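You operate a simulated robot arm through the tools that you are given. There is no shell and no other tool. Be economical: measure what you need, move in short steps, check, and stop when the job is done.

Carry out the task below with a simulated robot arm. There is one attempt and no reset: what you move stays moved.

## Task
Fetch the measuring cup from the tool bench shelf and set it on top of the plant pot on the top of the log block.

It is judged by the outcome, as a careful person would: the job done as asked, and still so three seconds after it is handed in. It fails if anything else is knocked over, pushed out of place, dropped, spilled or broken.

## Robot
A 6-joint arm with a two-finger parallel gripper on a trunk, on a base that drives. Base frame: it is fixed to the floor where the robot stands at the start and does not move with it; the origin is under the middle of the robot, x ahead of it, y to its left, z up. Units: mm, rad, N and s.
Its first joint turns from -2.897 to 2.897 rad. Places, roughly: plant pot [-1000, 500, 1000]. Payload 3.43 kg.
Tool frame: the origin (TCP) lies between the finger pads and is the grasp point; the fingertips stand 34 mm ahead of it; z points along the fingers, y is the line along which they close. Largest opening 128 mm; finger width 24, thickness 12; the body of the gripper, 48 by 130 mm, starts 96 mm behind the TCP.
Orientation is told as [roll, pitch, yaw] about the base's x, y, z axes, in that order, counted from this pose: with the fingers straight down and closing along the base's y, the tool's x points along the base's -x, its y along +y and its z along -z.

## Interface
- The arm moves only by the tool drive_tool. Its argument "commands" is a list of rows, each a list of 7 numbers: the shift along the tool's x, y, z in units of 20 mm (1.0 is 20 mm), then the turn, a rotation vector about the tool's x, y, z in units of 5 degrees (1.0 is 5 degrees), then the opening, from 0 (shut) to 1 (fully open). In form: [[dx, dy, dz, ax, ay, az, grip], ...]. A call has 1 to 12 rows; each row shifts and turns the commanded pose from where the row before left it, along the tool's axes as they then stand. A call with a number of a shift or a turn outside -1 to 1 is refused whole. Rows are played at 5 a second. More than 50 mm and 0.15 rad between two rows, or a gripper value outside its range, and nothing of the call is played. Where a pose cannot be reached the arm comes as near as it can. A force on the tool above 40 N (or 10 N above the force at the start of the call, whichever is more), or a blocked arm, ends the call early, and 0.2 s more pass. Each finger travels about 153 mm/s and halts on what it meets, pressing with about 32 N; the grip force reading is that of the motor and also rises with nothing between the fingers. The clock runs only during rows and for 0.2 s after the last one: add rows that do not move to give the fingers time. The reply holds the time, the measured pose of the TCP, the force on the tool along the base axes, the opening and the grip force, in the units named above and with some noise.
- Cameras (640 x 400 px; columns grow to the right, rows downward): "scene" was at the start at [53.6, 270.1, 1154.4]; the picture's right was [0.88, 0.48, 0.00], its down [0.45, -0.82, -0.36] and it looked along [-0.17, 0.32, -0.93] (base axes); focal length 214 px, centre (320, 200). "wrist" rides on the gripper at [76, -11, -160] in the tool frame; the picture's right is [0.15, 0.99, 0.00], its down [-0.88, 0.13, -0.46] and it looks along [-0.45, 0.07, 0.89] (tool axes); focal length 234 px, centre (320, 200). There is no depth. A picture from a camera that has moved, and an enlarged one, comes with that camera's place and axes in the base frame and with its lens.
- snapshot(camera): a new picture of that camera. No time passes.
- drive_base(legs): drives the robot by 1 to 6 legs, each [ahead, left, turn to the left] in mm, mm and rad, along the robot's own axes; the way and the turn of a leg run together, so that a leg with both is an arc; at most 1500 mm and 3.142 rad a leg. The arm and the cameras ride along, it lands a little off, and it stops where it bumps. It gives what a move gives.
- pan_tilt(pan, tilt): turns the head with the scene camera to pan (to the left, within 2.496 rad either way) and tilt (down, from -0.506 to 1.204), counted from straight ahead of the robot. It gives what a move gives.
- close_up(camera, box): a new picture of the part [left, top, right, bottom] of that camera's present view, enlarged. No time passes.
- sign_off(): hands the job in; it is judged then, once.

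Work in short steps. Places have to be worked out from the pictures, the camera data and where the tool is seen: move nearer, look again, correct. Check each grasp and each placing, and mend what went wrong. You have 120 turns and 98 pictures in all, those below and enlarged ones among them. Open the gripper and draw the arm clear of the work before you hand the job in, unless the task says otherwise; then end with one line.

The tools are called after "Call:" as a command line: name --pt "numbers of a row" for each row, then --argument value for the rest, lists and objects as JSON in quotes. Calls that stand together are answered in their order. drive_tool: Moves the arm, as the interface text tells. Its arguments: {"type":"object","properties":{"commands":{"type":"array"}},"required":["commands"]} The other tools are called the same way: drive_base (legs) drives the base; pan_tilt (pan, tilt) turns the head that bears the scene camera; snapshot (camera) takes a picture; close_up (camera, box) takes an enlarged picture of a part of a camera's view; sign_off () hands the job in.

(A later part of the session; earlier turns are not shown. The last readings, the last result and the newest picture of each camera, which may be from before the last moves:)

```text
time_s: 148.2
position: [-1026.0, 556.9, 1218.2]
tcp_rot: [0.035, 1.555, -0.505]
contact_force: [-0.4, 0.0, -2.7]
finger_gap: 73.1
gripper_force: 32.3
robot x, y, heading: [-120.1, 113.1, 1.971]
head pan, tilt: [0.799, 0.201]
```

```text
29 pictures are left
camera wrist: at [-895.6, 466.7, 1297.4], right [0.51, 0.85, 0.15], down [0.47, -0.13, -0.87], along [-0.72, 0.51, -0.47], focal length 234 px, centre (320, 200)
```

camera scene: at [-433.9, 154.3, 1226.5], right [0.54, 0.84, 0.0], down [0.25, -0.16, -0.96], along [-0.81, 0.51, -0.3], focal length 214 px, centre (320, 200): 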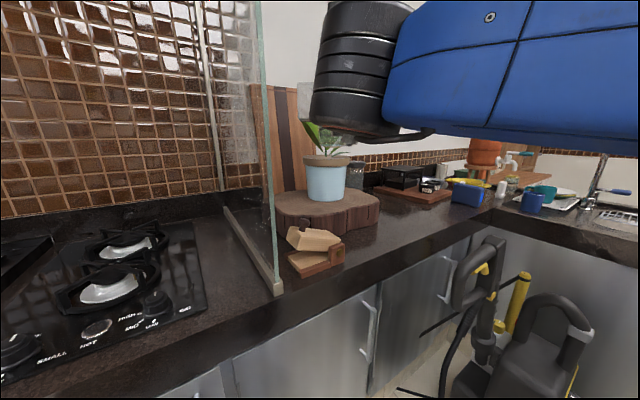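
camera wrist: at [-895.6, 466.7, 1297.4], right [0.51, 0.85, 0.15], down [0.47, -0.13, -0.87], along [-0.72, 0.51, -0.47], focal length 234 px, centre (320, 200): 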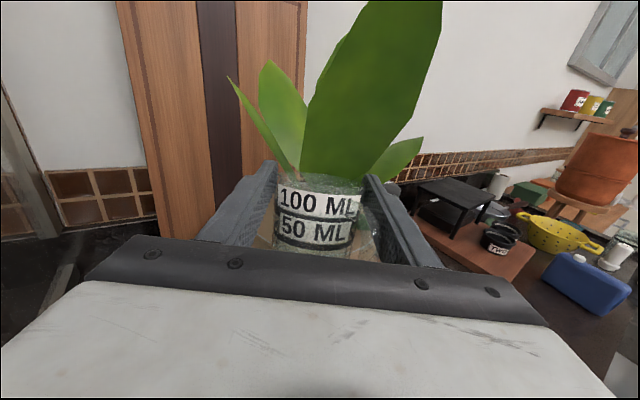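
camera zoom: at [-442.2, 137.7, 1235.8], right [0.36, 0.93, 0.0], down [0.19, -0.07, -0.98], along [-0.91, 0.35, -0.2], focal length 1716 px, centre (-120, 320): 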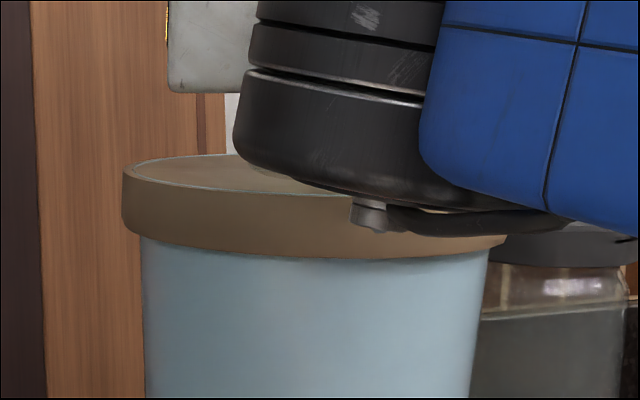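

Cup bottom is about 10 mm above soil by estimate. I descend in 2–3 mm steps and read the force.

Call:
drive_tool --pt "-0.15 0 0 0 0 0 0.2" --pt "-0.15 0 0 0 0 0 0.2" --pt "0 0 0 0 0 0 0.2"

Call:
drive_tool --pt "-0.12 0 0 0 0 0 0.2" --pt "0 0 0 0 0 0 0.2"

Call:
drive_tool --pt "-0.12 0 0 0 0 0 0.2" --pt "0 0 0 0 0 0 0.2"

```text
time_s: 148.9
position: [-1025.4, 557.7, 1212.7]
tcp_rot: [0.048, 1.555, -0.49]
contact_force: [-1.0, 0.6, -1.6]
finger_gap: 73.0
gripper_force: 31.6
robot x, y, heading: [-121.5, 112.0, 1.972]
head pan, tilt: [0.799, 0.201]
```

```text
time_s: 149.6
position: [-1025.0, 557.6, 1212.1]
tcp_rot: [0.005, 1.557, -0.534]
contact_force: [-4.4, 1.3, 12.3]
finger_gap: 72.9
gripper_force: 31.8
robot x, y, heading: [-120.0, 115.5, 1.97]
head pan, tilt: [0.799, 0.201]
```

```text
time_s: 150.2
position: [-1023.7, 557.1, 1210.4]
tcp_rot: [0.046, 1.556, -0.498]
contact_force: [4.5, -0.9, 21.0]
finger_gap: 73.3
gripper_force: 32.0
robot x, y, heading: [-123.8, 111.7, 1.968]
head pan, tilt: [0.799, 0.201]
```

Firm contact at z≈1211, matching the soil. I relieve the press slightly and check force before releasing.

Call:
drive_tool --pt "0.1 0 0 0 0 0 0.2" --pt "0 0 0 0 0 0 0.2"

Call:
close_up --camera "wrist" --box '[220, 130, 420, 255]'

```text
time_s: 150.8
position: [-1024.4, 557.1, 1210.7]
tcp_rot: [0.034, 1.556, -0.507]
contact_force: [5.1, -0.7, 12.9]
finger_gap: 73.1
gripper_force: 31.7
robot x, y, heading: [-119.7, 115.8, 1.977]
head pan, tilt: [0.799, 0.201]
```

```text
3.20 times, centred on (320, 192) of wrist
camera zoom: at [-894.7, 466.6, 1289.1], right [0.51, 0.85, 0.15], down [0.47, -0.13, -0.87], along [-0.72, 0.51, -0.47], focal length 749 px, centre (320, 224)
```

zoom: 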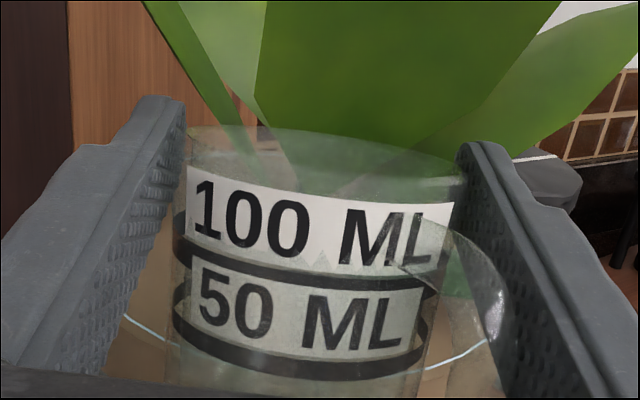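

The cup stands on the soil inside the rim line, with its handle at the near right between the fingers. I open the gripper gradually to full.

Call:
drive_tool --pt "0 0 0 0 0 0 0.6" --pt "0 0 0 0 0 0 0.7" --pt "0 0 0 0 0 0 0.85" --pt "0 0 0 0 0 0 1" --pt "0 0 0 0 0 0 1" --pt "0 0 0 0 0 0 1"

Call:
snapshot --camera "wrist"

```text
time_s: 152.2
position: [-1025.6, 558.9, 1210.3]
tcp_rot: [0.049, 1.555, -0.494]
contact_force: [0.0, 0.3, -0.4]
finger_gap: 128.3
gripper_force: 0.2
robot x, y, heading: [-123.1, 116.9, 1.975]
head pan, tilt: [0.799, 0.201]
```

```text
27 pictures are left
camera wrist: at [-895.4, 467.0, 1288.8], right [0.51, 0.85, 0.15], down [0.47, -0.13, -0.87], along [-0.72, 0.51, -0.47], focal length 234 px, centre (320, 200)
```

wrist: 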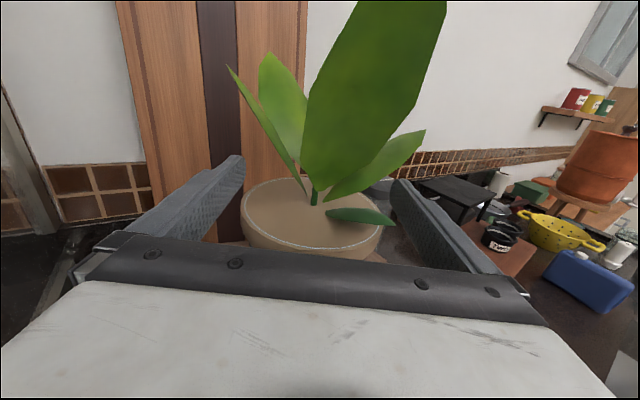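

The cup is not on the pot — it slipped off the near edge when released (it was closer to the palm than I judged). I retract the arm carefully and find where it went.

Call:
drive_tool --pt "0.5 0 -0.8 0 0 0 1" --pt "0.5 0 -1 0 0 0 1" --pt "0.5 0 -1 0 0 0 1" --pt "0.5 0 -1 0 0 0 1" --pt "0.5 0 -1 0 0 0 1" --pt "0.5 0 -1 0 0 0 1" --pt "0.5 0 -1 0 0 0 1" --pt "0.5 0 -1 0 0 0 1" --pt "0.5 0 -1 0 0 0 1" --pt "0.5 0 -1 0 0 0 1"

Call:
snapshot --camera "wrist"

Call:
pan_tilt --pan 0.7 --tilt 0.6

Call:
snapshot --camera "scene"

```text
time_s: 154.3
position: [-858.2, 457.3, 1313.9]
tcp_rot: [0.062, 1.555, -0.478]
contact_force: [-0.5, 0.4, -1.1]
finger_gap: 128.0
gripper_force: 0.0
robot x, y, heading: [-123.9, 116.1, 1.973]
head pan, tilt: [0.799, 0.201]
```

```text
26 pictures are left
camera wrist: at [-729.5, 366.2, 1391.9], right [0.51, 0.85, 0.15], down [0.47, -0.13, -0.87], along [-0.72, 0.51, -0.47], focal length 234 px, centre (320, 200)
```

wrist: 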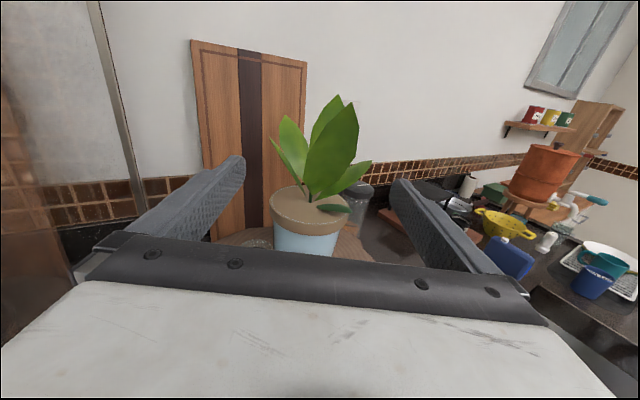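

```text
time_s: 155.2
position: [-858.8, 457.2, 1313.2]
tcp_rot: [0.051, 1.555, -0.491]
contact_force: [-0.2, -1.2, 0.0]
finger_gap: 127.9
gripper_force: 0.0
robot x, y, heading: [-120.1, 118.2, 1.976]
head pan, tilt: [0.7, 0.6]
```

```text
25 pictures are left
camera scene: at [-434.0, 144.0, 1199.1], right [0.45, 0.89, 0.0], down [0.5, -0.26, -0.83], along [-0.74, 0.37, -0.56], focal length 214 px, centre (320, 200)
```

scene: 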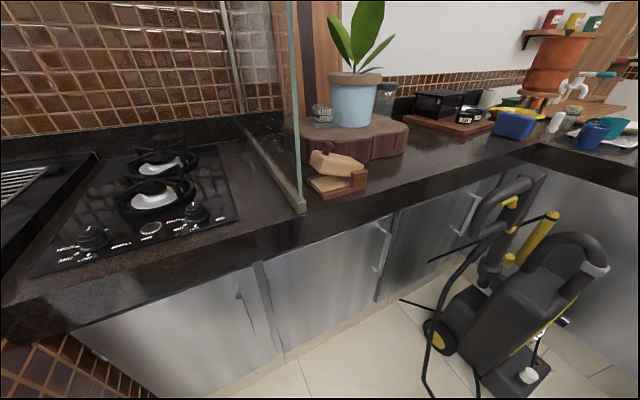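

The cup appears to be resting on the log, left of the pot. I zoom in.

Call:
close_up --camera "scene" --box '[290, 70, 418, 150]'

Call:
close_up --camera "scene" --box '[296, 90, 360, 130]'

```text
5.00 times, centred on (354, 110) of scene
camera zoom: at [-434.0, 144.0, 1199.1], right [0.45, 0.89, 0.0], down [0.5, -0.26, -0.83], along [-0.74, 0.37, -0.56], focal length 1072 px, centre (150, 650)
```

zoom: 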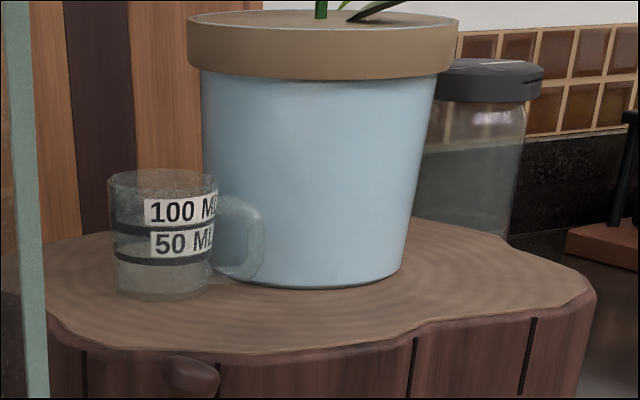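

```text
10.00 times, centred on (328, 110) of scene
camera zoom: at [-434.0, 144.0, 1199.1], right [0.45, 0.89, 0.0], down [0.5, -0.26, -0.83], along [-0.74, 0.37, -0.56], focal length 2145 px, centre (240, 1100)
```

zoom: 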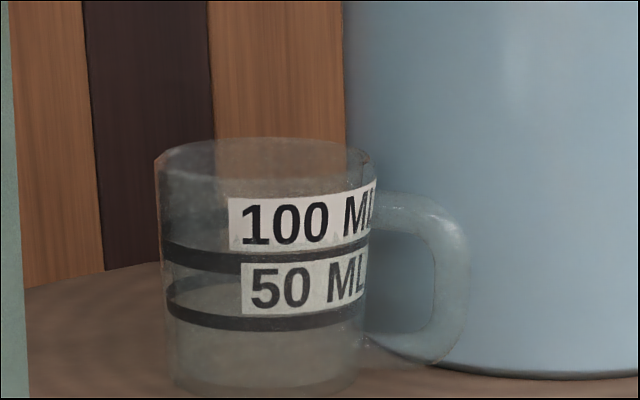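

Luckily the cup stands upright and intact on the log at about [-1089, 483], base z≈995, its handle pointing toward the pot. I'll re-grasp from above with a steep tool, fingers clear of the handle. First raise the arm and turn the tool down, clear of the counter.

Call:
drive_tool --pt "1 0 0 0 0 0 1" --pt "1 0 0 0 0 0 1" --pt "1 0 0 0 0 0 1" --pt "1 0 0 0 0 0 1" --pt "1 0 0 0 0 0 1" --pt "1 0 0 0 0 0 1" --pt "-0.87 0 -0.04 0 -1 0 1" --pt "-0.87 0 -0.04 0 -1 0 1" --pt "-0.87 0 -0.04 0 -1 0 1" --pt "-0.87 0 -0.04 0 -1 0 1" --pt "-0.87 0 -0.04 0 -1 0 1" --pt "-0.87 0 -0.04 0 -1 0 1"

Call:
drive_tool --pt "-0.87 0 -0.04 0 -1 0 1" --pt "-0.87 0 -0.04 0 -1 0 1" --pt "-0.87 0 -0.04 0 -1 0 1" --pt "-0.87 0 -0.04 0 -1 0 1" --pt "-0.87 0 -0.04 0 -1 0 1" --pt "-0.87 0 -0.04 0 -1 0 1" --pt "-0.87 0 -0.04 0 -1 0 1" --pt "-0.87 0 -0.04 0 -1 0 1" --pt "-0.87 0 -0.04 0 -1 0 1" --pt "-0.87 0 -0.04 0 -1 0 1" --pt "-0.87 0 -0.04 0 -1 0 1" --pt "-0.87 0 -0.04 0 -1 0 1"

```text
time_s: 157.8
position: [-835.1, 443.6, 1333.5]
tcp_rot: [0.0, 1.032, -0.539]
contact_force: [0.4, 0.5, 0.4]
finger_gap: 128.2
gripper_force: 0.0
robot x, y, heading: [-121.3, 116.7, 1.976]
head pan, tilt: [0.7, 0.6]
```

```text
time_s: 160.4
position: [-705.3, 338.7, 1220.6]
tcp_rot: [0.105, 0.26, -0.544]
contact_force: [0.0, -0.5, 1.2]
finger_gap: 128.0
gripper_force: 0.1
out of reach, approached as far as the arm can: row 7, 8, 9, 10, 11, 12
robot x, y, heading: [-121.1, 116.4, 1.97]
head pan, tilt: [0.7, 0.6]
```

The tool is 15° short of vertical because the arm is folded; nearer the target that improves. I move the base closer to the counter (toward -x, +y), keeping TCP around x=-894, clear of the plant.

Call:
drive_base --legs '[[206, 118, 0]]'

Call:
snapshot --camera "wrist"

Call:
snapshot --camera "scene"

```text
time_s: 162.2
position: [-896.1, 479.9, 1221.7]
tcp_rot: [0.104, 0.261, -0.54]
contact_force: [0.4, -0.5, 0.4]
finger_gap: 127.9
gripper_force: 0.1
robot x, y, heading: [-308.2, 259.1, 1.976]
head pan, tilt: [0.7, 0.6]
```

```text
22 pictures are left
camera wrist: at [-939.2, 474.1, 1393.2], right [0.41, 0.9, 0.14], down [0.87, -0.43, 0.22], along [0.26, 0.03, -0.96], focal length 234 px, centre (320, 200)
```

wrist: 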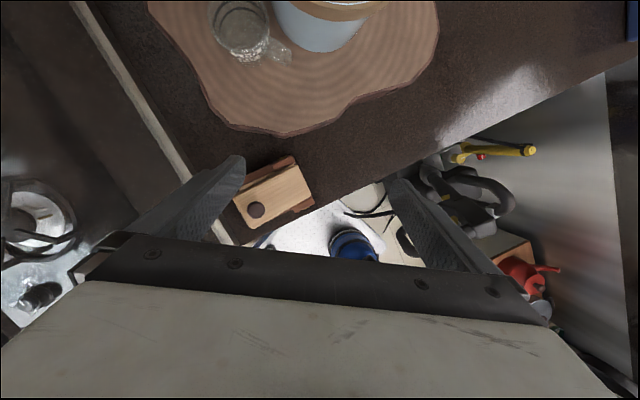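

```text
21 pictures are left
camera scene: at [-623.8, 286.4, 1199.0], right [0.45, 0.89, 0.0], down [0.5, -0.25, -0.83], along [-0.74, 0.37, -0.56], focal length 214 px, centre (320, 200)
```

scene: 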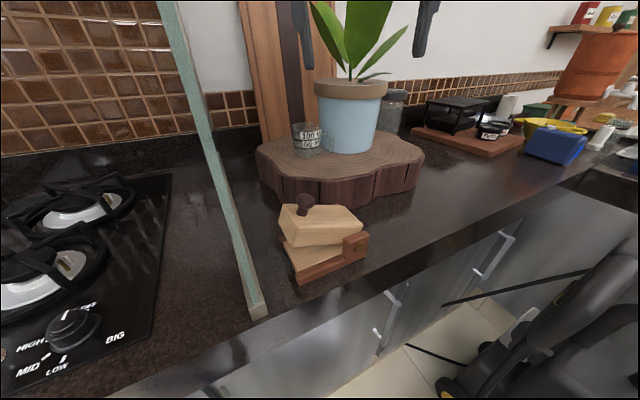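

Top view confirms the cup at [-1088, 484] with its handle toward az≈45°, and the glass panel at y≈254. I now roll the gripper about its own axis (111° counter-clockwise) so the fingers will close clear of the handle and the wrist camera stays on the outer side.

Call:
drive_tool --pt "0 0 0 0 0 -1 1" --pt "0 0 0 0 0 -1 1" --pt "0 0 0 0 0 -1 1" --pt "0 0 0 0 0 -1 1" --pt "0 0 0 0 0 -1 1" --pt "0 0 0 0 0 -1 1" --pt "0 0 0 0 0 -1 1" --pt "0 0 0 0 0 -1 1" --pt "0 0 0 0 0 -1 1" --pt "0 0 0 0 0 -1 1" --pt "0 0 0 0 0 -1 1" --pt "0 0 0 0 0 -1 1"

Call:
drive_tool --pt "0 0 0 0 0 -1 1" --pt "0 0 0 0 0 -1 1" --pt "0 0 0 0 0 -1 1" --pt "0 0 0 0 0 -1 1" --pt "0 0 0 0 0 -1 1" --pt "0 0 0 0 0 -1 1" --pt "0 0 0 0 0 -1 1" --pt "0 0 0 0 0 -1 1" --pt "0 0 0 0 0 -1 1" --pt "0 0 0 0 0 -1 1" --pt "0 0 0 0 0 0 1"

Call:
snapshot --camera "wrist"

```text
time_s: 164.8
position: [-897.2, 480.3, 1220.8]
tcp_rot: [0.278, 0.041, 0.5]
contact_force: [-0.5, 0.0, -0.6]
finger_gap: 128.3
gripper_force: 0.1
robot x, y, heading: [-312.0, 258.0, 1.974]
head pan, tilt: [0.7, 0.6]
```

```text
time_s: 167.2
position: [-896.4, 481.0, 1220.3]
tcp_rot: [0.213, -0.182, 1.346]
contact_force: [0.1, -0.4, -0.4]
finger_gap: 128.3
gripper_force: 0.0
robot x, y, heading: [-310.8, 258.3, 1.977]
head pan, tilt: [0.7, 0.6]
```

```text
20 pictures are left
camera wrist: at [-876.2, 371.2, 1358.7], right [-0.98, 0.04, 0.18], down [0.14, 0.77, 0.63], along [-0.11, 0.64, -0.76], focal length 234 px, centre (320, 200)
```

wrist: 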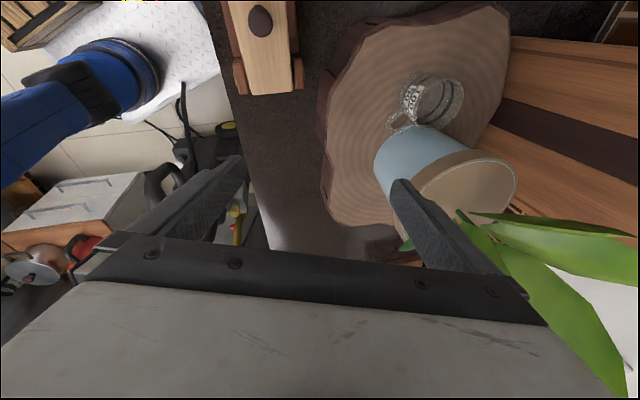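

The roll worked. I level the closing axis and tilt the tool 25° so it leans away from the plant.

Call:
drive_tool --pt "0 0 0 0.81 0 0 1" --pt "0 0 0 0.81 0 0 1" --pt "0 0 0 0.81 0 0 1" --pt "0 0 0 0 -0.96 0 1" --pt "0 0 0 0 -0.96 0 1" --pt "0 0 0 0 -0.96 0 1" --pt "0 0 0 0 0 0 1"

Call:
snapshot --camera "wrist"

```text
time_s: 168.8
position: [-893.4, 487.6, 1199.1]
tcp_rot: [0.236, -0.428, 1.286]
contact_force: [0.3, -0.5, 0.1]
finger_gap: 128.0
gripper_force: 0.2
out of reach, approached as far as the arm can: row 1, 2, 3, 4, 5, 6
robot x, y, heading: [-316.6, 256.1, 1.973]
head pan, tilt: [0.7, 0.6]
```

```text
19 pictures are left
camera wrist: at [-884.8, 347.9, 1307.0], right [-0.99, 0.05, 0.15], down [0.15, 0.59, 0.8], along [-0.05, 0.81, -0.59], focal length 234 px, centre (320, 200)
```

wrist: 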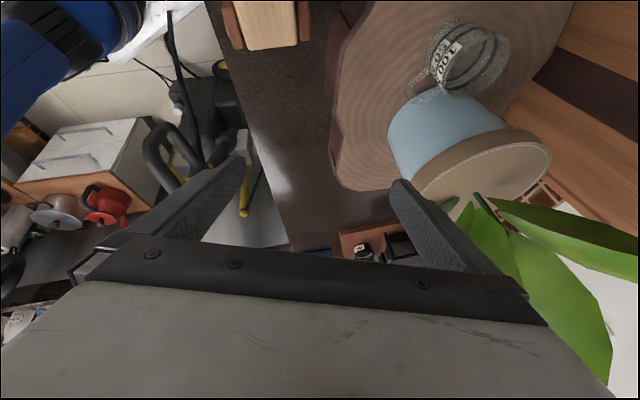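

The roll correction was at a joint limit here; it should free up further out. I move to hover over the cup (z≈1190).

Call:
drive_tool --pt "0.29 0.93 0.14 0 0 0 1" --pt "0.29 0.93 0.14 0 0 0 1" --pt "0.29 0.93 0.14 0 0 0 1" --pt "0.29 0.93 0.14 0 0 0 1" --pt "0.29 0.93 0.14 0 0 0 1" --pt "0.29 0.93 0.14 0 0 0 1" --pt "0.29 0.93 0.14 0 0 0 1" --pt "0.29 0.93 0.14 0 0 0 1" --pt "0.29 0.93 0.14 0 0 0 1" --pt "0.29 0.93 0.14 0 0 0 1"

Call:
drive_tool --pt "0 0 0 0.81 0 0 1" --pt "0 0 0 0.81 0 0 1" --pt "0 0 0 0.81 0 0 1" --pt "0 0 0 0 0 0 1"

Call:
snapshot --camera "wrist"

```text
time_s: 170.8
position: [-1055.5, 495.7, 1157.0]
tcp_rot: [0.246, -0.426, 1.284]
contact_force: [2.2, -4.6, 7.3]
finger_gap: 127.4
gripper_force: 0.0
out of reach, approached as far as the arm can: row 2, 3, 4, 5, 6, 7, 8, 9, 10
robot x, y, heading: [-310.3, 260.7, 1.978]
head pan, tilt: [0.7, 0.6]
stopped in row 10: the force on the tool passed its limit (the readings are from after the stop); the commanded pose is now the measured one
```

```text
time_s: 171.1
position: [-1053.4, 497.8, 1158.1]
tcp_rot: [0.249, -0.42, 1.281]
contact_force: [1.3, -3.0, 9.3]
finger_gap: 128.1
gripper_force: 0.0
out of reach, approached as far as the arm can: row 1
robot x, y, heading: [-310.3, 256.0, 1.974]
head pan, tilt: [0.7, 0.6]
stopped in row 1: the force on the tool passed its limit (the readings are from after the stop); the commanded pose is now the measured one
```

```text
18 pictures are left
camera wrist: at [-1043.3, 357.9, 1265.0], right [-0.99, 0.05, 0.16], down [0.16, 0.59, 0.79], along [-0.06, 0.81, -0.59], focal length 234 px, centre (320, 200)
```

wrist: 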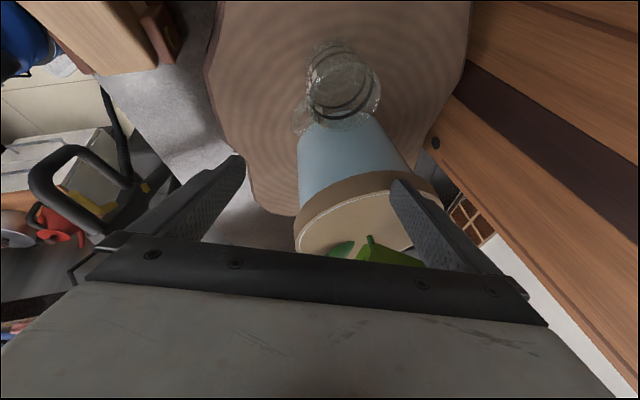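

A finger touched the pot rim lightly because the arm sagged at its joint limit. I back off upward along the tool axis right away and check the pot.

Call:
drive_tool --pt "0 0 -1 0 0 0 1" --pt "0 0 -1 0 0 0 1" --pt "0 0 -1 0 0 0 1" --pt "0 0 0 0 0 0 1"

Call:
close_up --camera "scene" --box '[220, 0, 476, 160]'

```text
time_s: 172.1
position: [-1027.6, 484.8, 1168.8]
tcp_rot: [0.254, -0.421, 1.283]
contact_force: [-0.4, 0.6, -0.2]
finger_gap: 127.9
gripper_force: 0.1
out of reach, approached as far as the arm can: row 1, 2, 3
robot x, y, heading: [-309.6, 259.6, 1.974]
head pan, tilt: [0.7, 0.6]
```

```text
2.50 times, centred on (348, 80) of scene
camera zoom: at [-623.9, 286.0, 1199.0], right [0.45, 0.89, 0.0], down [0.5, -0.25, -0.82], along [-0.74, 0.37, -0.57], focal length 536 px, centre (250, 500)
```

zoom: 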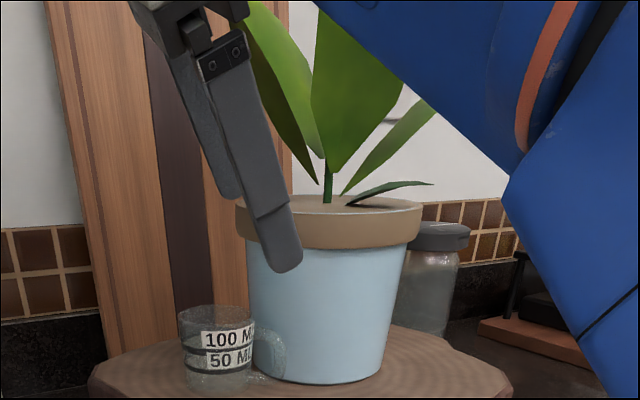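

The pot looks unmoved and the cup still stands. I shift the base 60 mm back (+x) to lengthen the reach, then straighten the tool to vertical with the same finger direction.

Call:
drive_base --legs '[[-24, -55, 0]]'

Call:
drive_tool --pt "0 0 0 0 1 0 1" --pt "0 0 0 0 1 0 1" --pt "0 0 0 0 1 0 1" --pt "0 0 0 0 1 0 1" --pt "0 0 0 0 0.9 0 1" --pt "0 0 0 0.6 0 0 1" --pt "0 0 0 0.6 0 0 1" --pt "0 0 0 0.6 0 0 1" --pt "0 0 0 0.6 0 0 1" --pt "0 0 0 0 0 0 1"

```text
time_s: 173.1
position: [-966.9, 483.0, 1168.3]
tcp_rot: [0.252, -0.421, 1.284]
contact_force: [-0.7, 0.3, 0.4]
finger_gap: 128.0
gripper_force: 0.0
robot x, y, heading: [-253.8, 259.9, 1.972]
head pan, tilt: [0.7, 0.6]
```

```text
time_s: 175.3
position: [-958.9, 482.9, 1153.2]
tcp_rot: [0.15, -0.212, 1.338]
contact_force: [0.1, -0.4, 0.0]
finger_gap: 128.0
gripper_force: 0.1
out of reach, approached as far as the arm can: row 3, 4, 5, 6, 7, 8, 9
robot x, y, heading: [-252.3, 257.3, 1.975]
head pan, tilt: [0.7, 0.6]
```

Improving with reach. I continue outward and down toward just above the cup, where the vertical pose should become attainable.

Call:
drive_tool --pt "0.26 0.9 0.3 0 0 0 1" --pt "0.26 0.9 0.3 0 0 0 1" --pt "0.26 0.9 0.3 0 0 0 1" --pt "0.26 0.9 0.3 0 0 0 1" --pt "0 0 0 0 0 0 1"

Call:
snapshot --camera "wrist"

```text
time_s: 176.5
position: [-1026.0, 485.3, 1118.6]
tcp_rot: [0.155, -0.212, 1.339]
contact_force: [0.9, 0.4, 0.9]
finger_gap: 127.9
gripper_force: 0.0
out of reach, approached as far as the arm can: row 2, 3, 4
robot x, y, heading: [-250.8, 257.8, 1.973]
head pan, tilt: [0.7, 0.6]
```

```text
16 pictures are left
camera wrist: at [-1017.1, 373.2, 1255.8], right [-0.99, 0.05, 0.12], down [0.12, 0.75, 0.65], along [-0.05, 0.65, -0.75], focal length 234 px, centre (320, 200)
```

wrist: 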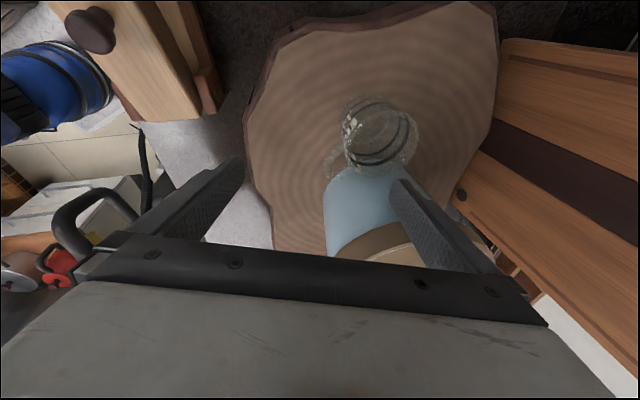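

The orientation didn't change, so I command the levelling rotation again at this lower, longer reach.

Call:
drive_tool --pt "0 0 0 0 0.8 0 1" --pt "0 0 0 0 0.8 0 1" --pt "0 0 0 0 0.8 0 1" --pt "0 0 0 0 0 0 1"

Call:
drive_tool --pt "0 0 0 0.6 0 0 1" --pt "0 0 0 0.6 0 0 1" --pt "0 0 0 0.6 0 0 1" --pt "0 0 0 0 0 0 1"

```text
time_s: 177.5
position: [-1025.7, 485.0, 1119.3]
tcp_rot: [0.155, -0.213, 1.339]
contact_force: [0.5, 0.1, 0.4]
finger_gap: 128.2
gripper_force: 0.1
out of reach, approached as far as the arm can: row 1, 2, 3
robot x, y, heading: [-250.6, 255.0, 1.973]
head pan, tilt: [0.7, 0.6]
```

```text
time_s: 178.5
position: [-1009.4, 489.8, 1091.8]
tcp_rot: [0.069, -0.246, 1.335]
contact_force: [-0.1, -0.4, 0.3]
finger_gap: 127.9
gripper_force: 0.1
out of reach, approached as far as the arm can: row 1, 2, 3
robot x, y, heading: [-251.1, 257.9, 1.978]
head pan, tilt: [0.7, 0.6]
```

Lower down it levels (roll ≈4°, which is fine), but a fingertip may now be level with the cup's rim. I raise along the tool axis first, then back the base another 60 mm so the arm works more extended.

Call:
drive_tool --pt "0 0 -1 0 0 0 1" --pt "0 0 -1 0 0 0 1" --pt "0 0 -1 0 0 0 1" --pt "0 0 0 0 0 0 1"

Call:
snapshot --camera "wrist"

```text
time_s: 179.5
position: [-985.3, 485.0, 1104.8]
tcp_rot: [0.071, -0.246, 1.335]
contact_force: [-0.5, -0.3, 0.1]
finger_gap: 127.9
gripper_force: 0.0
out of reach, approached as far as the arm can: row 1, 2, 3
robot x, y, heading: [-246.5, 259.5, 1.973]
head pan, tilt: [0.7, 0.6]
```

```text
15 pictures are left
camera wrist: at [-989.8, 371.3, 1240.7], right [-1.0, 0.08, 0.03], down [0.08, 0.74, 0.66], along [0.03, 0.66, -0.75], focal length 234 px, centre (320, 200)
```

wrist: 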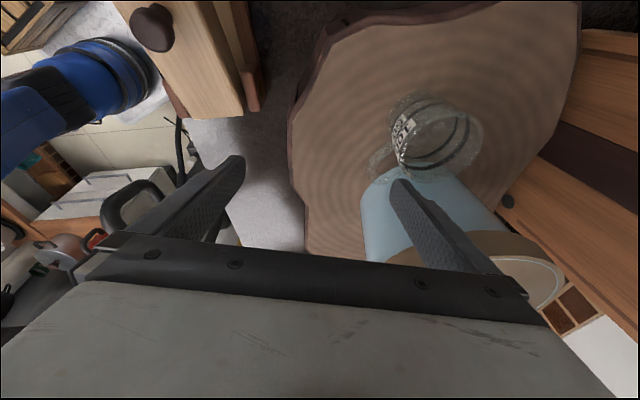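

The cup is untouched and the fingers are now level. I back the base 60 mm and then extend the arm toward the cup in stages.

Call:
drive_base --legs '[[-24, -55, 0]]'

Call:
drive_tool --pt "0.185 0.89 -0.15 0 0 0 1" --pt "0.185 0.89 -0.15 0 0 0 1" --pt "0.185 0.89 -0.15 0 0 0 1" --pt "0.185 0.89 -0.15 0 0 0 1" --pt "0 0 0 0 0 0 1"

```text
time_s: 180.5
position: [-924.5, 484.8, 1105.9]
tcp_rot: [0.071, -0.246, 1.336]
contact_force: [-0.5, 0.2, -0.4]
finger_gap: 128.2
gripper_force: 0.1
robot x, y, heading: [-190.7, 252.0, 1.971]
head pan, tilt: [0.7, 0.6]
```

```text
time_s: 181.7
position: [-974.5, 491.2, 1079.3]
tcp_rot: [0.076, -0.244, 1.334]
contact_force: [0.1, 0.4, -0.4]
finger_gap: 128.0
gripper_force: 0.2
out of reach, approached as far as the arm can: row 1, 2, 3, 4
robot x, y, heading: [-190.4, 258.0, 1.976]
head pan, tilt: [0.7, 0.6]
```

Data show the height limit drops as the arm extends, so shorter reach is better. I retract the arm to z≈1115, then drive the base 188 mm toward the counter to hover over the cup.

Call:
drive_tool --pt "-0.24 -0.9 -0.47 0 0 0 1" --pt "-0.24 -0.9 -0.47 0 0 0 1" --pt "-0.24 -0.9 -0.47 0 0 0 1" --pt "-0.24 -0.9 -0.47 0 0 0 1" --pt "0 0 0 0 0 0 1"

```text
time_s: 182.9
position: [-898.6, 484.6, 1117.1]
tcp_rot: [0.072, -0.246, 1.335]
contact_force: [-0.1, 0.0, -1.0]
finger_gap: 128.1
gripper_force: 0.2
robot x, y, heading: [-189.2, 255.9, 1.973]
head pan, tilt: [0.7, 0.6]
```

Exactly as wanted. Drive in two parts: first 110 mm toward -x.

Call:
drive_base --legs '[[43, 101, 0]]'

Call:
snapshot --camera "wrist"

```text
time_s: 184.1
position: [-1009.3, 483.2, 1116.8]
tcp_rot: [0.071, -0.246, 1.336]
contact_force: [-0.9, 0.2, 0.0]
finger_gap: 128.1
gripper_force: 0.0
robot x, y, heading: [-305.4, 260.1, 1.977]
head pan, tilt: [0.7, 0.6]
```

```text
14 pictures are left
camera wrist: at [-1013.8, 370.3, 1252.0], right [-1.0, 0.08, 0.03], down [0.08, 0.74, 0.66], along [0.03, 0.66, -0.75], focal length 234 px, centre (320, 200)
```

wrist: 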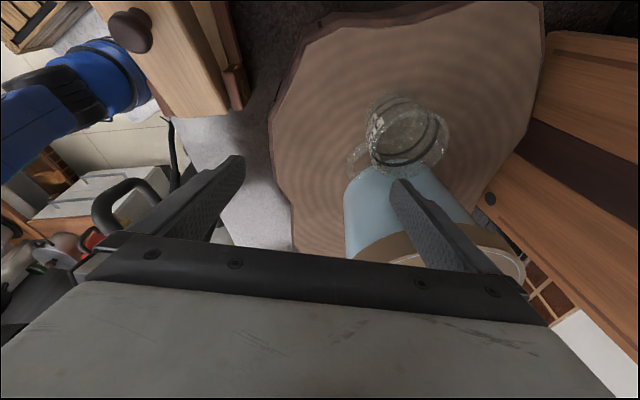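

Geometry matches the prediction. I drive the remaining ~79 mm (and 6 mm toward -y for clearance to the pot rim).

Call:
drive_base --legs '[[25, 75, 0]]'

Call:
snapshot --camera "wrist"

Call:
close_up --camera "scene" --box '[180, 0, 436, 160]'

```text
time_s: 185.1
position: [-1089.5, 476.7, 1116.8]
tcp_rot: [0.07, -0.248, 1.336]
contact_force: [-0.8, -0.6, 0.0]
finger_gap: 128.1
gripper_force: 0.0
robot x, y, heading: [-378.8, 248.3, 1.975]
head pan, tilt: [0.7, 0.6]
```

```text
13 pictures are left
camera wrist: at [-1093.2, 363.4, 1252.0], right [-1.0, 0.08, 0.03], down [0.08, 0.74, 0.66], along [0.03, 0.66, -0.75], focal length 234 px, centre (320, 200)
```

wrist: 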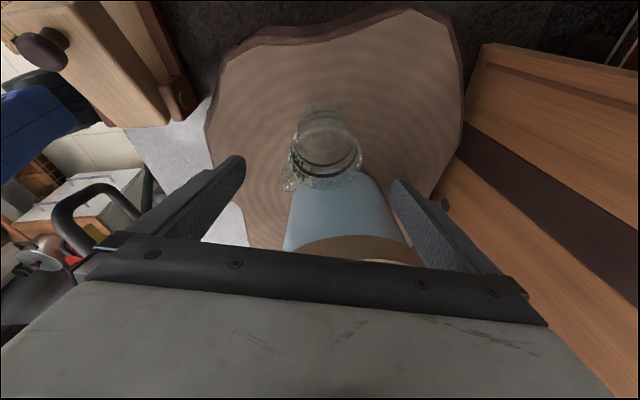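

```text
2.50 times, centred on (308, 80) of scene
camera zoom: at [-692.9, 278.6, 1199.0], right [0.45, 0.89, 0.0], down [0.5, -0.25, -0.83], along [-0.74, 0.37, -0.57], focal length 536 px, centre (350, 500)
```

zoom: 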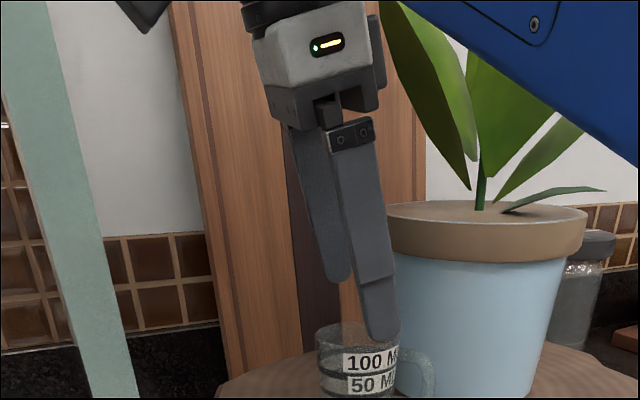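

The gripper is straddling above the cup well. I descend about 69 mm to straddle it.

Call:
drive_tool --pt "0.17 0 0.85 0 0 0 1" --pt "0.17 0 0.85 0 0 0 1" --pt "0.17 0 0.85 0 0 0 1" --pt "0.17 0 0.85 0 0 0 1" --pt "0 0 0 0 0 0 1"

Call:
snapshot --camera "wrist"

```text
time_s: 186.3
position: [-1093.4, 481.7, 1049.1]
tcp_rot: [0.078, -0.264, 1.334]
contact_force: [0.6, 0.7, 1.1]
finger_gap: 128.0
gripper_force: 0.0
robot x, y, heading: [-377.6, 248.8, 1.977]
head pan, tilt: [0.7, 0.6]
```

```text
11 pictures are left
camera wrist: at [-1097.9, 365.0, 1181.7], right [-1.0, 0.07, 0.04], down [0.08, 0.73, 0.68], along [0.02, 0.68, -0.73], focal length 234 px, centre (320, 200)
```

wrist: 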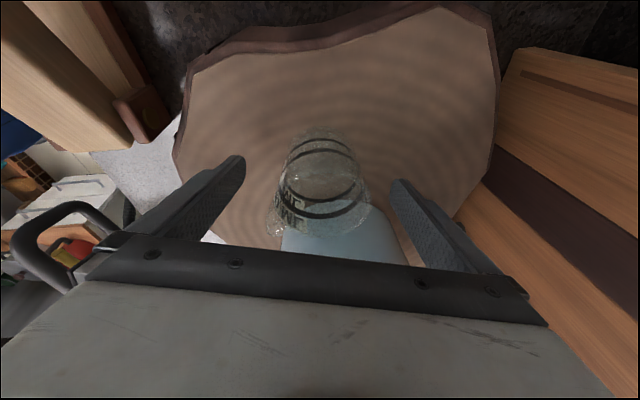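

The cup is centred between the fingers. Closing.

Call:
drive_tool --pt "0 0 0 0 0 0 0.8" --pt "0 0 0 0 0 0 0.6" --pt "0 0 0 0 0 0 0.4" --pt "0 0 0 0 0 0 0.2" --pt "0 0 0 0 0 0 0.2" --pt "0 0 0 0 0 0 0.2"

Call:
drive_tool --pt "-0.12 0 -0.5 0 0 0 0.2" --pt "-0.12 0 -0.5 0 0 0 0.2" --pt "0 0 0 0 0 0 0.2"

Call:
snapshot --camera "wrist"

```text
time_s: 187.7
position: [-1093.9, 481.8, 1049.1]
tcp_rot: [0.08, -0.265, 1.334]
contact_force: [0.3, 0.8, 2.1]
finger_gap: 71.6
gripper_force: 32.4
robot x, y, heading: [-383.1, 248.7, 1.974]
head pan, tilt: [0.7, 0.6]
```

```text
time_s: 188.5
position: [-1091.3, 481.7, 1069.3]
tcp_rot: [0.075, -0.262, 1.333]
contact_force: [0.6, 1.3, -1.7]
finger_gap: 71.8
gripper_force: 32.1
robot x, y, heading: [-379.8, 250.2, 1.976]
head pan, tilt: [0.7, 0.6]
```

```text
10 pictures are left
camera wrist: at [-1096.5, 365.3, 1203.4], right [-1.0, 0.07, 0.03], down [0.08, 0.73, 0.67], along [0.02, 0.67, -0.74], focal length 234 px, centre (320, 200)
```

wrist: 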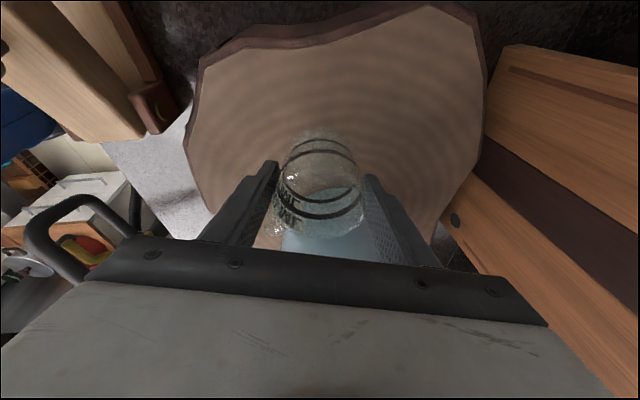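

The cup is securely held and lifted (bottom ≈54 mm below TCP). I raise it to z≈1108, then back the base 160 mm away so I can reorient the tool in open space.

Call:
drive_tool --pt "-0.26 0.06 -0.96 0 0 0 0.2" --pt "-0.26 0.06 -0.96 0 0 0 0.2" --pt "0 0 0 0 0 0 0.2"

Call:
drive_base --legs '[[-63, -147, 0]]'

Call:
drive_tool --pt "0 0 0 -0.26 0.07 -0.963 0.2" --pt "0 0 0 -0.26 0.07 -0.963 0.2" --pt "0 0 0 -0.26 0.07 -0.963 0.2" --pt "0 0 0 -0.26 0.07 -0.963 0.2" --pt "0 0 0 -0.26 0.07 -0.963 0.2" --pt "0 0 0 -0.26 0.07 -0.963 0.2" --pt "0 0 0 0 0 0 0.2"

```text
time_s: 189.3
position: [-1090.4, 482.7, 1107.4]
tcp_rot: [0.073, -0.249, 1.336]
contact_force: [-0.1, 0.4, -2.1]
finger_gap: 71.3
gripper_force: 32.0
robot x, y, heading: [-378.0, 251.0, 1.978]
head pan, tilt: [0.7, 0.6]
```

```text
time_s: 190.8
position: [-930.0, 482.6, 1108.3]
tcp_rot: [0.073, -0.249, 1.334]
contact_force: [0.1, 0.4, -1.8]
finger_gap: 71.5
gripper_force: 31.9
robot x, y, heading: [-218.7, 250.6, 1.973]
head pan, tilt: [0.7, 0.6]
```

```text
time_s: 192.3
position: [-929.3, 480.1, 1110.7]
tcp_rot: [0.074, -0.283, 1.854]
contact_force: [-0.2, 0.6, -2.5]
finger_gap: 71.6
gripper_force: 32.1
out of reach, approached as far as the arm can: row 6
robot x, y, heading: [-221.4, 251.8, 1.977]
head pan, tilt: [0.7, 0.6]
```

Yawed 30° before nearing a joint limit (now pointing az≈106°). I test lifting from here.

Call:
drive_tool --pt "-0.28 0.07 -0.957 0 0 0 0.2" --pt "-0.28 0.07 -0.957 0 0 0 0.2" --pt "-0.28 0.07 -0.957 0 0 0 0.2" --pt "-0.28 0.07 -0.957 0 0 0 0.2" --pt "-0.28 0.07 -0.957 0 0 0 0.2" --pt "-0.28 0.07 -0.957 0 0 0 0.2" --pt "0 0 0 0 0 0 0.2"

```text
time_s: 193.9
position: [-909.5, 483.9, 1185.9]
tcp_rot: [0.081, -0.265, 1.854]
contact_force: [0.1, -1.0, -2.5]
finger_gap: 71.5
gripper_force: 31.8
out of reach, approached as far as the arm can: row 1, 2, 3, 4, 5, 6
robot x, y, heading: [-221.9, 249.7, 1.972]
head pan, tilt: [0.7, 0.6]
```

Lifting works better when moving inward. I raise further while pulling inward to reach about z 1225.

Call:
drive_tool --pt "-0.04 -0.527 -0.71 0 0 0 0.2" --pt "-0.04 -0.527 -0.71 0 0 0 0.2" --pt "-0.04 -0.527 -0.71 0 0 0 0.2" --pt "-0.04 -0.527 -0.71 0 0 0 0.2" --pt "0 0 0 0 0 0 0.2"

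```text
time_s: 195.2
position: [-851.1, 487.6, 1205.4]
tcp_rot: [0.081, -0.266, 1.853]
contact_force: [-0.9, 0.4, -2.2]
finger_gap: 71.7
gripper_force: 31.4
out of reach, approached as far as the arm can: row 1, 2, 3, 4
robot x, y, heading: [-219.1, 251.2, 1.971]
head pan, tilt: [0.7, 0.6]
```

I can get more height if the base stands closer, which needs a different heading. I swing the arm 37° clockwise rigidly about its own axis now, and will then turn the base left by the same angle.

Call:
drive_tool --pt "-0.95 -0.196 0.244 0.098 -0.029 0.359 0.2" --pt "-0.95 -0.196 0.244 0.098 -0.029 0.359 0.2" --pt "-0.95 -0.196 0.244 0.098 -0.029 0.359 0.2" --pt "-0.95 -0.196 0.244 0.098 -0.029 0.359 0.2" --pt "-0.95 -0.196 0.244 0.098 -0.029 0.359 0.2" --pt "-0.95 -0.196 0.244 0.098 -0.029 0.359 0.2" --pt "-0.95 -0.196 0.244 0.098 -0.029 0.359 0.2" --pt "-0.95 -0.196 0.244 0.098 -0.029 0.359 0.2" --pt "-0.95 -0.196 0.244 0.098 -0.029 0.359 0.2" --pt "-0.95 -0.196 0.244 0.098 -0.029 0.359 0.2"

Call:
drive_tool --pt "-0.95 -0.196 0.244 0.098 -0.029 0.359 0.2" --pt "-0.95 -0.196 0.244 0.098 -0.029 0.359 0.2" --pt "-0.95 -0.196 0.244 0.098 -0.029 0.359 0.2" --pt "-0.95 -0.196 0.244 0.098 -0.029 0.359 0.2" --pt "-0.95 -0.196 0.244 0.098 -0.029 0.359 0.2" --pt "-0.95 -0.196 0.244 0.098 -0.029 0.359 0.2" --pt "-0.95 -0.196 0.244 0.098 -0.029 0.359 0.2" --pt "-0.95 -0.196 0.244 0.098 -0.029 0.359 0.2" --pt "-0.95 -0.196 0.244 0.098 -0.029 0.359 0.2" --pt "-0.95 -0.196 0.244 0.098 -0.029 0.359 0.2" --pt "0 0 0 0 0 0 0.2"

```text
time_s: 197.3
position: [-842.1, 686.3, 1201.3]
tcp_rot: [0.073, -0.267, 1.531]
contact_force: [0.5, -0.5, -2.8]
finger_gap: 71.4
gripper_force: 31.8
robot x, y, heading: [-220.1, 249.2, 1.971]
head pan, tilt: [0.7, 0.6]
```

```text
time_s: 199.8
position: [-771.1, 871.6, 1196.8]
tcp_rot: [0.075, -0.267, 1.205]
contact_force: [0.0, -1.4, -2.2]
finger_gap: 71.7
gripper_force: 32.2
out of reach, approached as far as the arm can: row 2
robot x, y, heading: [-221.0, 250.8, 1.969]
head pan, tilt: [0.7, 0.6]
```

Now reposition: shift the base away from the counter and turn left 0.55 rad, so the cup ends up in line with the pot at a safe distance.

Call:
drive_base --legs '[[0, -175, 0], [0, 0, 0.55]]'

Call:
drive_tool --pt "0.05 -0.6 -0.6 0 0 0 0.2" --pt "0.05 -0.6 -0.6 0 0 0 0.2" --pt "0.05 -0.6 -0.6 0 0 0 0.2" --pt "0 0 0 0 0 0 0.2"

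Call:
pan_tilt --pan 0.3 --tilt 0.2

Call:
snapshot --camera "scene"

```text
time_s: 202.8
position: [-854.5, 559.5, 1195.9]
tcp_rot: [0.075, -0.267, 1.756]
contact_force: [0.2, -0.6, -2.4]
finger_gap: 71.5
gripper_force: 32.2
robot x, y, heading: [-60.2, 319.5, 2.522]
head pan, tilt: [0.7, 0.6]
```

```text
time_s: 203.8
position: [-809.4, 558.0, 1212.9]
tcp_rot: [0.079, -0.27, 1.756]
contact_force: [0.9, 0.4, -1.0]
finger_gap: 71.5
gripper_force: 32.2
out of reach, approached as far as the arm can: row 1, 2, 3
robot x, y, heading: [-60.2, 317.3, 2.522]
head pan, tilt: [0.7, 0.6]
```

```text
time_s: 204.6
position: [-809.9, 558.2, 1213.2]
tcp_rot: [0.081, -0.269, 1.756]
contact_force: [-0.8, 0.1, -1.8]
finger_gap: 71.7
gripper_force: 31.6
robot x, y, heading: [-58.5, 316.7, 2.523]
head pan, tilt: [0.3, 0.201]
```

```text
9 pictures are left
camera scene: at [-340.7, 215.7, 1235.7], right [0.31, 0.95, 0.0], down [0.19, -0.06, -0.98], along [-0.93, 0.31, -0.2], focal length 214 px, centre (320, 200)
```

scene: 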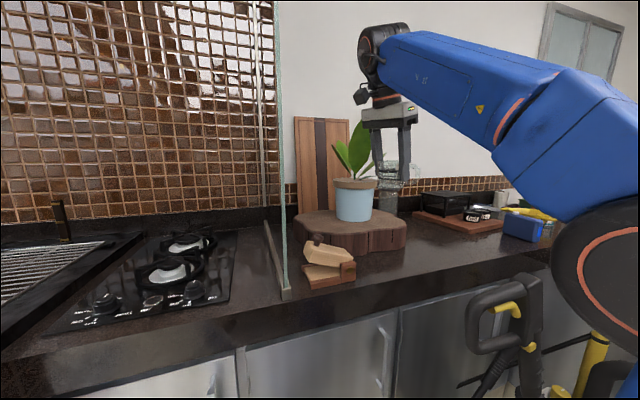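

Excellent view. The cup bottom should be ~14 mm above soil height. I drive 200 mm closer and zoom in to check heights before going over the rim.

Call:
drive_base --legs '[[167, 109, 0]]'

Call:
close_up --camera "scene" --box '[290, 70, 450, 170]'

```text
time_s: 206.2
position: [-1009.1, 564.8, 1213.7]
tcp_rot: [0.08, -0.269, 1.756]
contact_force: [-0.1, 0.1, -2.6]
finger_gap: 71.5
gripper_force: 31.8
robot x, y, heading: [-261.3, 323.6, 2.522]
head pan, tilt: [0.3, 0.201]
```

```text
4.00 times, centred on (370, 120) of scene
camera zoom: at [-539.8, 223.0, 1235.8], right [0.31, 0.95, 0.0], down [0.19, -0.06, -0.98], along [-0.93, 0.31, -0.2], focal length 858 px, centre (120, 520)
```

zoom: 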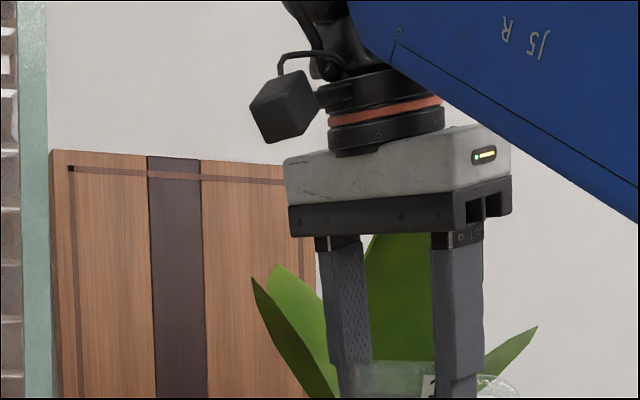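

I need the lower part: zoom on the cup bottom versus the pot rim.

Call:
close_up --camera "scene" --box '[340, 140, 452, 210]'

```text
5.71 times, centred on (396, 175) of scene
camera zoom: at [-539.8, 223.0, 1235.8], right [0.31, 0.95, 0.0], down [0.19, -0.06, -0.98], along [-0.93, 0.31, -0.2], focal length 1226 px, centre (-114, 343)
```

zoom: 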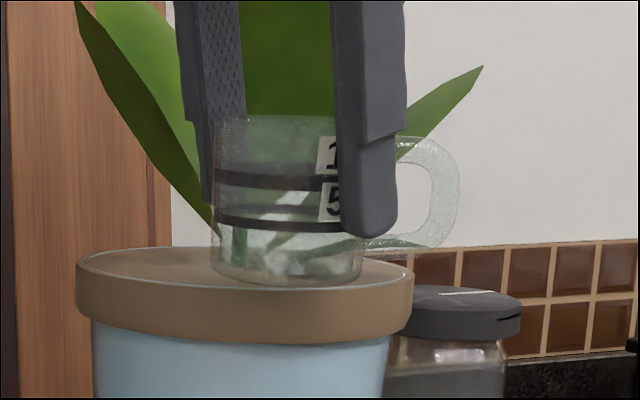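

Very clear: cup bottom ≈10 mm above the soil, just reaching over the near rim. I drive the last 55 mm inward.

Call:
drive_base --legs '[[46, 30, 0]]'

Call:
close_up --camera "scene" --box '[340, 120, 468, 200]'

```text
time_s: 207.2
position: [-1063.0, 567.5, 1212.4]
tcp_rot: [0.08, -0.269, 1.757]
contact_force: [0.0, 0.5, -2.0]
finger_gap: 71.6
gripper_force: 32.1
robot x, y, heading: [-310.7, 329.0, 2.522]
head pan, tilt: [0.3, 0.201]
```

```text
5.00 times, centred on (404, 160) of scene
camera zoom: at [-594.6, 225.2, 1235.8], right [0.31, 0.95, 0.0], down [0.19, -0.06, -0.98], along [-0.93, 0.31, -0.2], focal length 1072 px, centre (-100, 400)
```

zoom: 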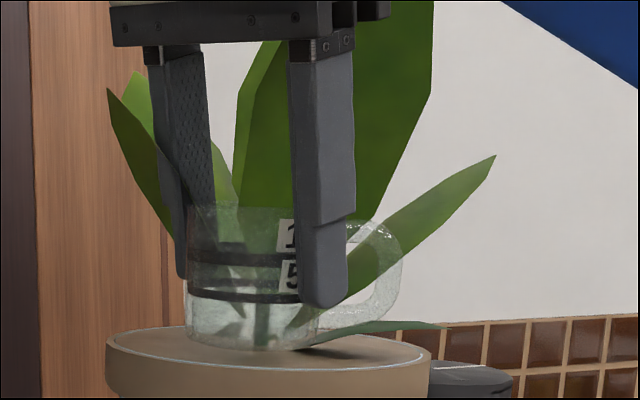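

The cup is over the soil in front of the stem, touching nothing. I lower in ~3 mm steps, watching the force.

Call:
drive_tool --pt "0.053 -0.016 0.19 0 0 0 0.2" --pt "0 0 0 0 0 0 0.2"

Call:
drive_tool --pt "0.04 -0.012 0.144 0 0 0 0.2" --pt "0 0 0 0 0 0 0.2"

Call:
drive_tool --pt "0.027 -0.008 0.096 0 0 0 0.2" --pt "0 0 0 0 0 0 0.2"

```text
time_s: 207.8
position: [-1064.0, 567.7, 1209.2]
tcp_rot: [0.081, -0.269, 1.756]
contact_force: [-0.6, 0.7, -2.3]
finger_gap: 71.5
gripper_force: 31.5
robot x, y, heading: [-310.3, 329.4, 2.524]
head pan, tilt: [0.3, 0.201]
```

```text
time_s: 208.4
position: [-1063.0, 567.4, 1205.9]
tcp_rot: [0.078, -0.27, 1.756]
contact_force: [0.8, 0.8, -1.8]
finger_gap: 71.5
gripper_force: 31.8
robot x, y, heading: [-313.8, 327.6, 2.523]
head pan, tilt: [0.3, 0.201]
```

```text
time_s: 209.0
position: [-1063.6, 567.4, 1203.2]
tcp_rot: [0.081, -0.27, 1.757]
contact_force: [-0.8, -0.1, -3.2]
finger_gap: 71.4
gripper_force: 32.3
robot x, y, heading: [-313.7, 328.8, 2.526]
head pan, tilt: [0.3, 0.201]
```

No contact yet at 1203. Continue in 2 mm steps.

Call:
drive_tool --pt "0.027 -0.008 0.096 0 0 0 0.2" --pt "0 0 0 0 0 0 0.2"

Call:
drive_tool --pt "0.027 -0.008 0.096 0 0 0 0.2" --pt "0 0 0 0 0 0 0.2"

Call:
close_up --camera "scene" --box '[352, 150, 448, 210]'

```text
time_s: 209.6
position: [-1061.4, 567.2, 1202.3]
tcp_rot: [0.08, -0.27, 1.756]
contact_force: [-3.6, -1.0, 18.0]
finger_gap: 71.6
gripper_force: 31.7
robot x, y, heading: [-310.6, 327.0, 2.523]
head pan, tilt: [0.3, 0.201]
```

```text
time_s: 210.2
position: [-1062.3, 568.0, 1200.4]
tcp_rot: [0.081, -0.272, 1.755]
contact_force: [-4.5, -1.3, 16.8]
finger_gap: 71.2
gripper_force: 32.2
robot x, y, heading: [-312.8, 326.2, 2.523]
head pan, tilt: [0.3, 0.201]
```

```text
6.67 times, centred on (400, 180) of scene
camera zoom: at [-594.3, 224.9, 1235.9], right [0.31, 0.95, 0.0], down [0.19, -0.06, -0.98], along [-0.93, 0.31, -0.2], focal length 1430 px, centre (-213, 333)
```

zoom: 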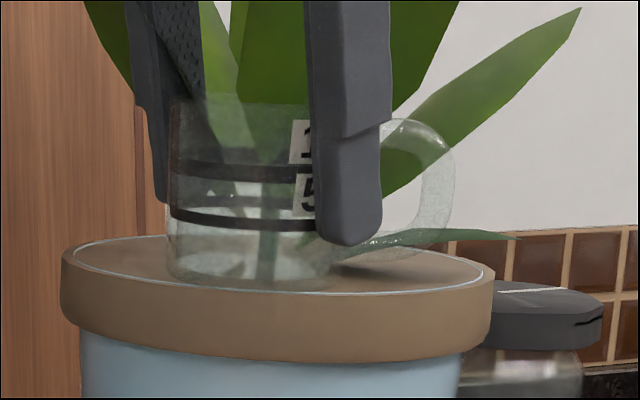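

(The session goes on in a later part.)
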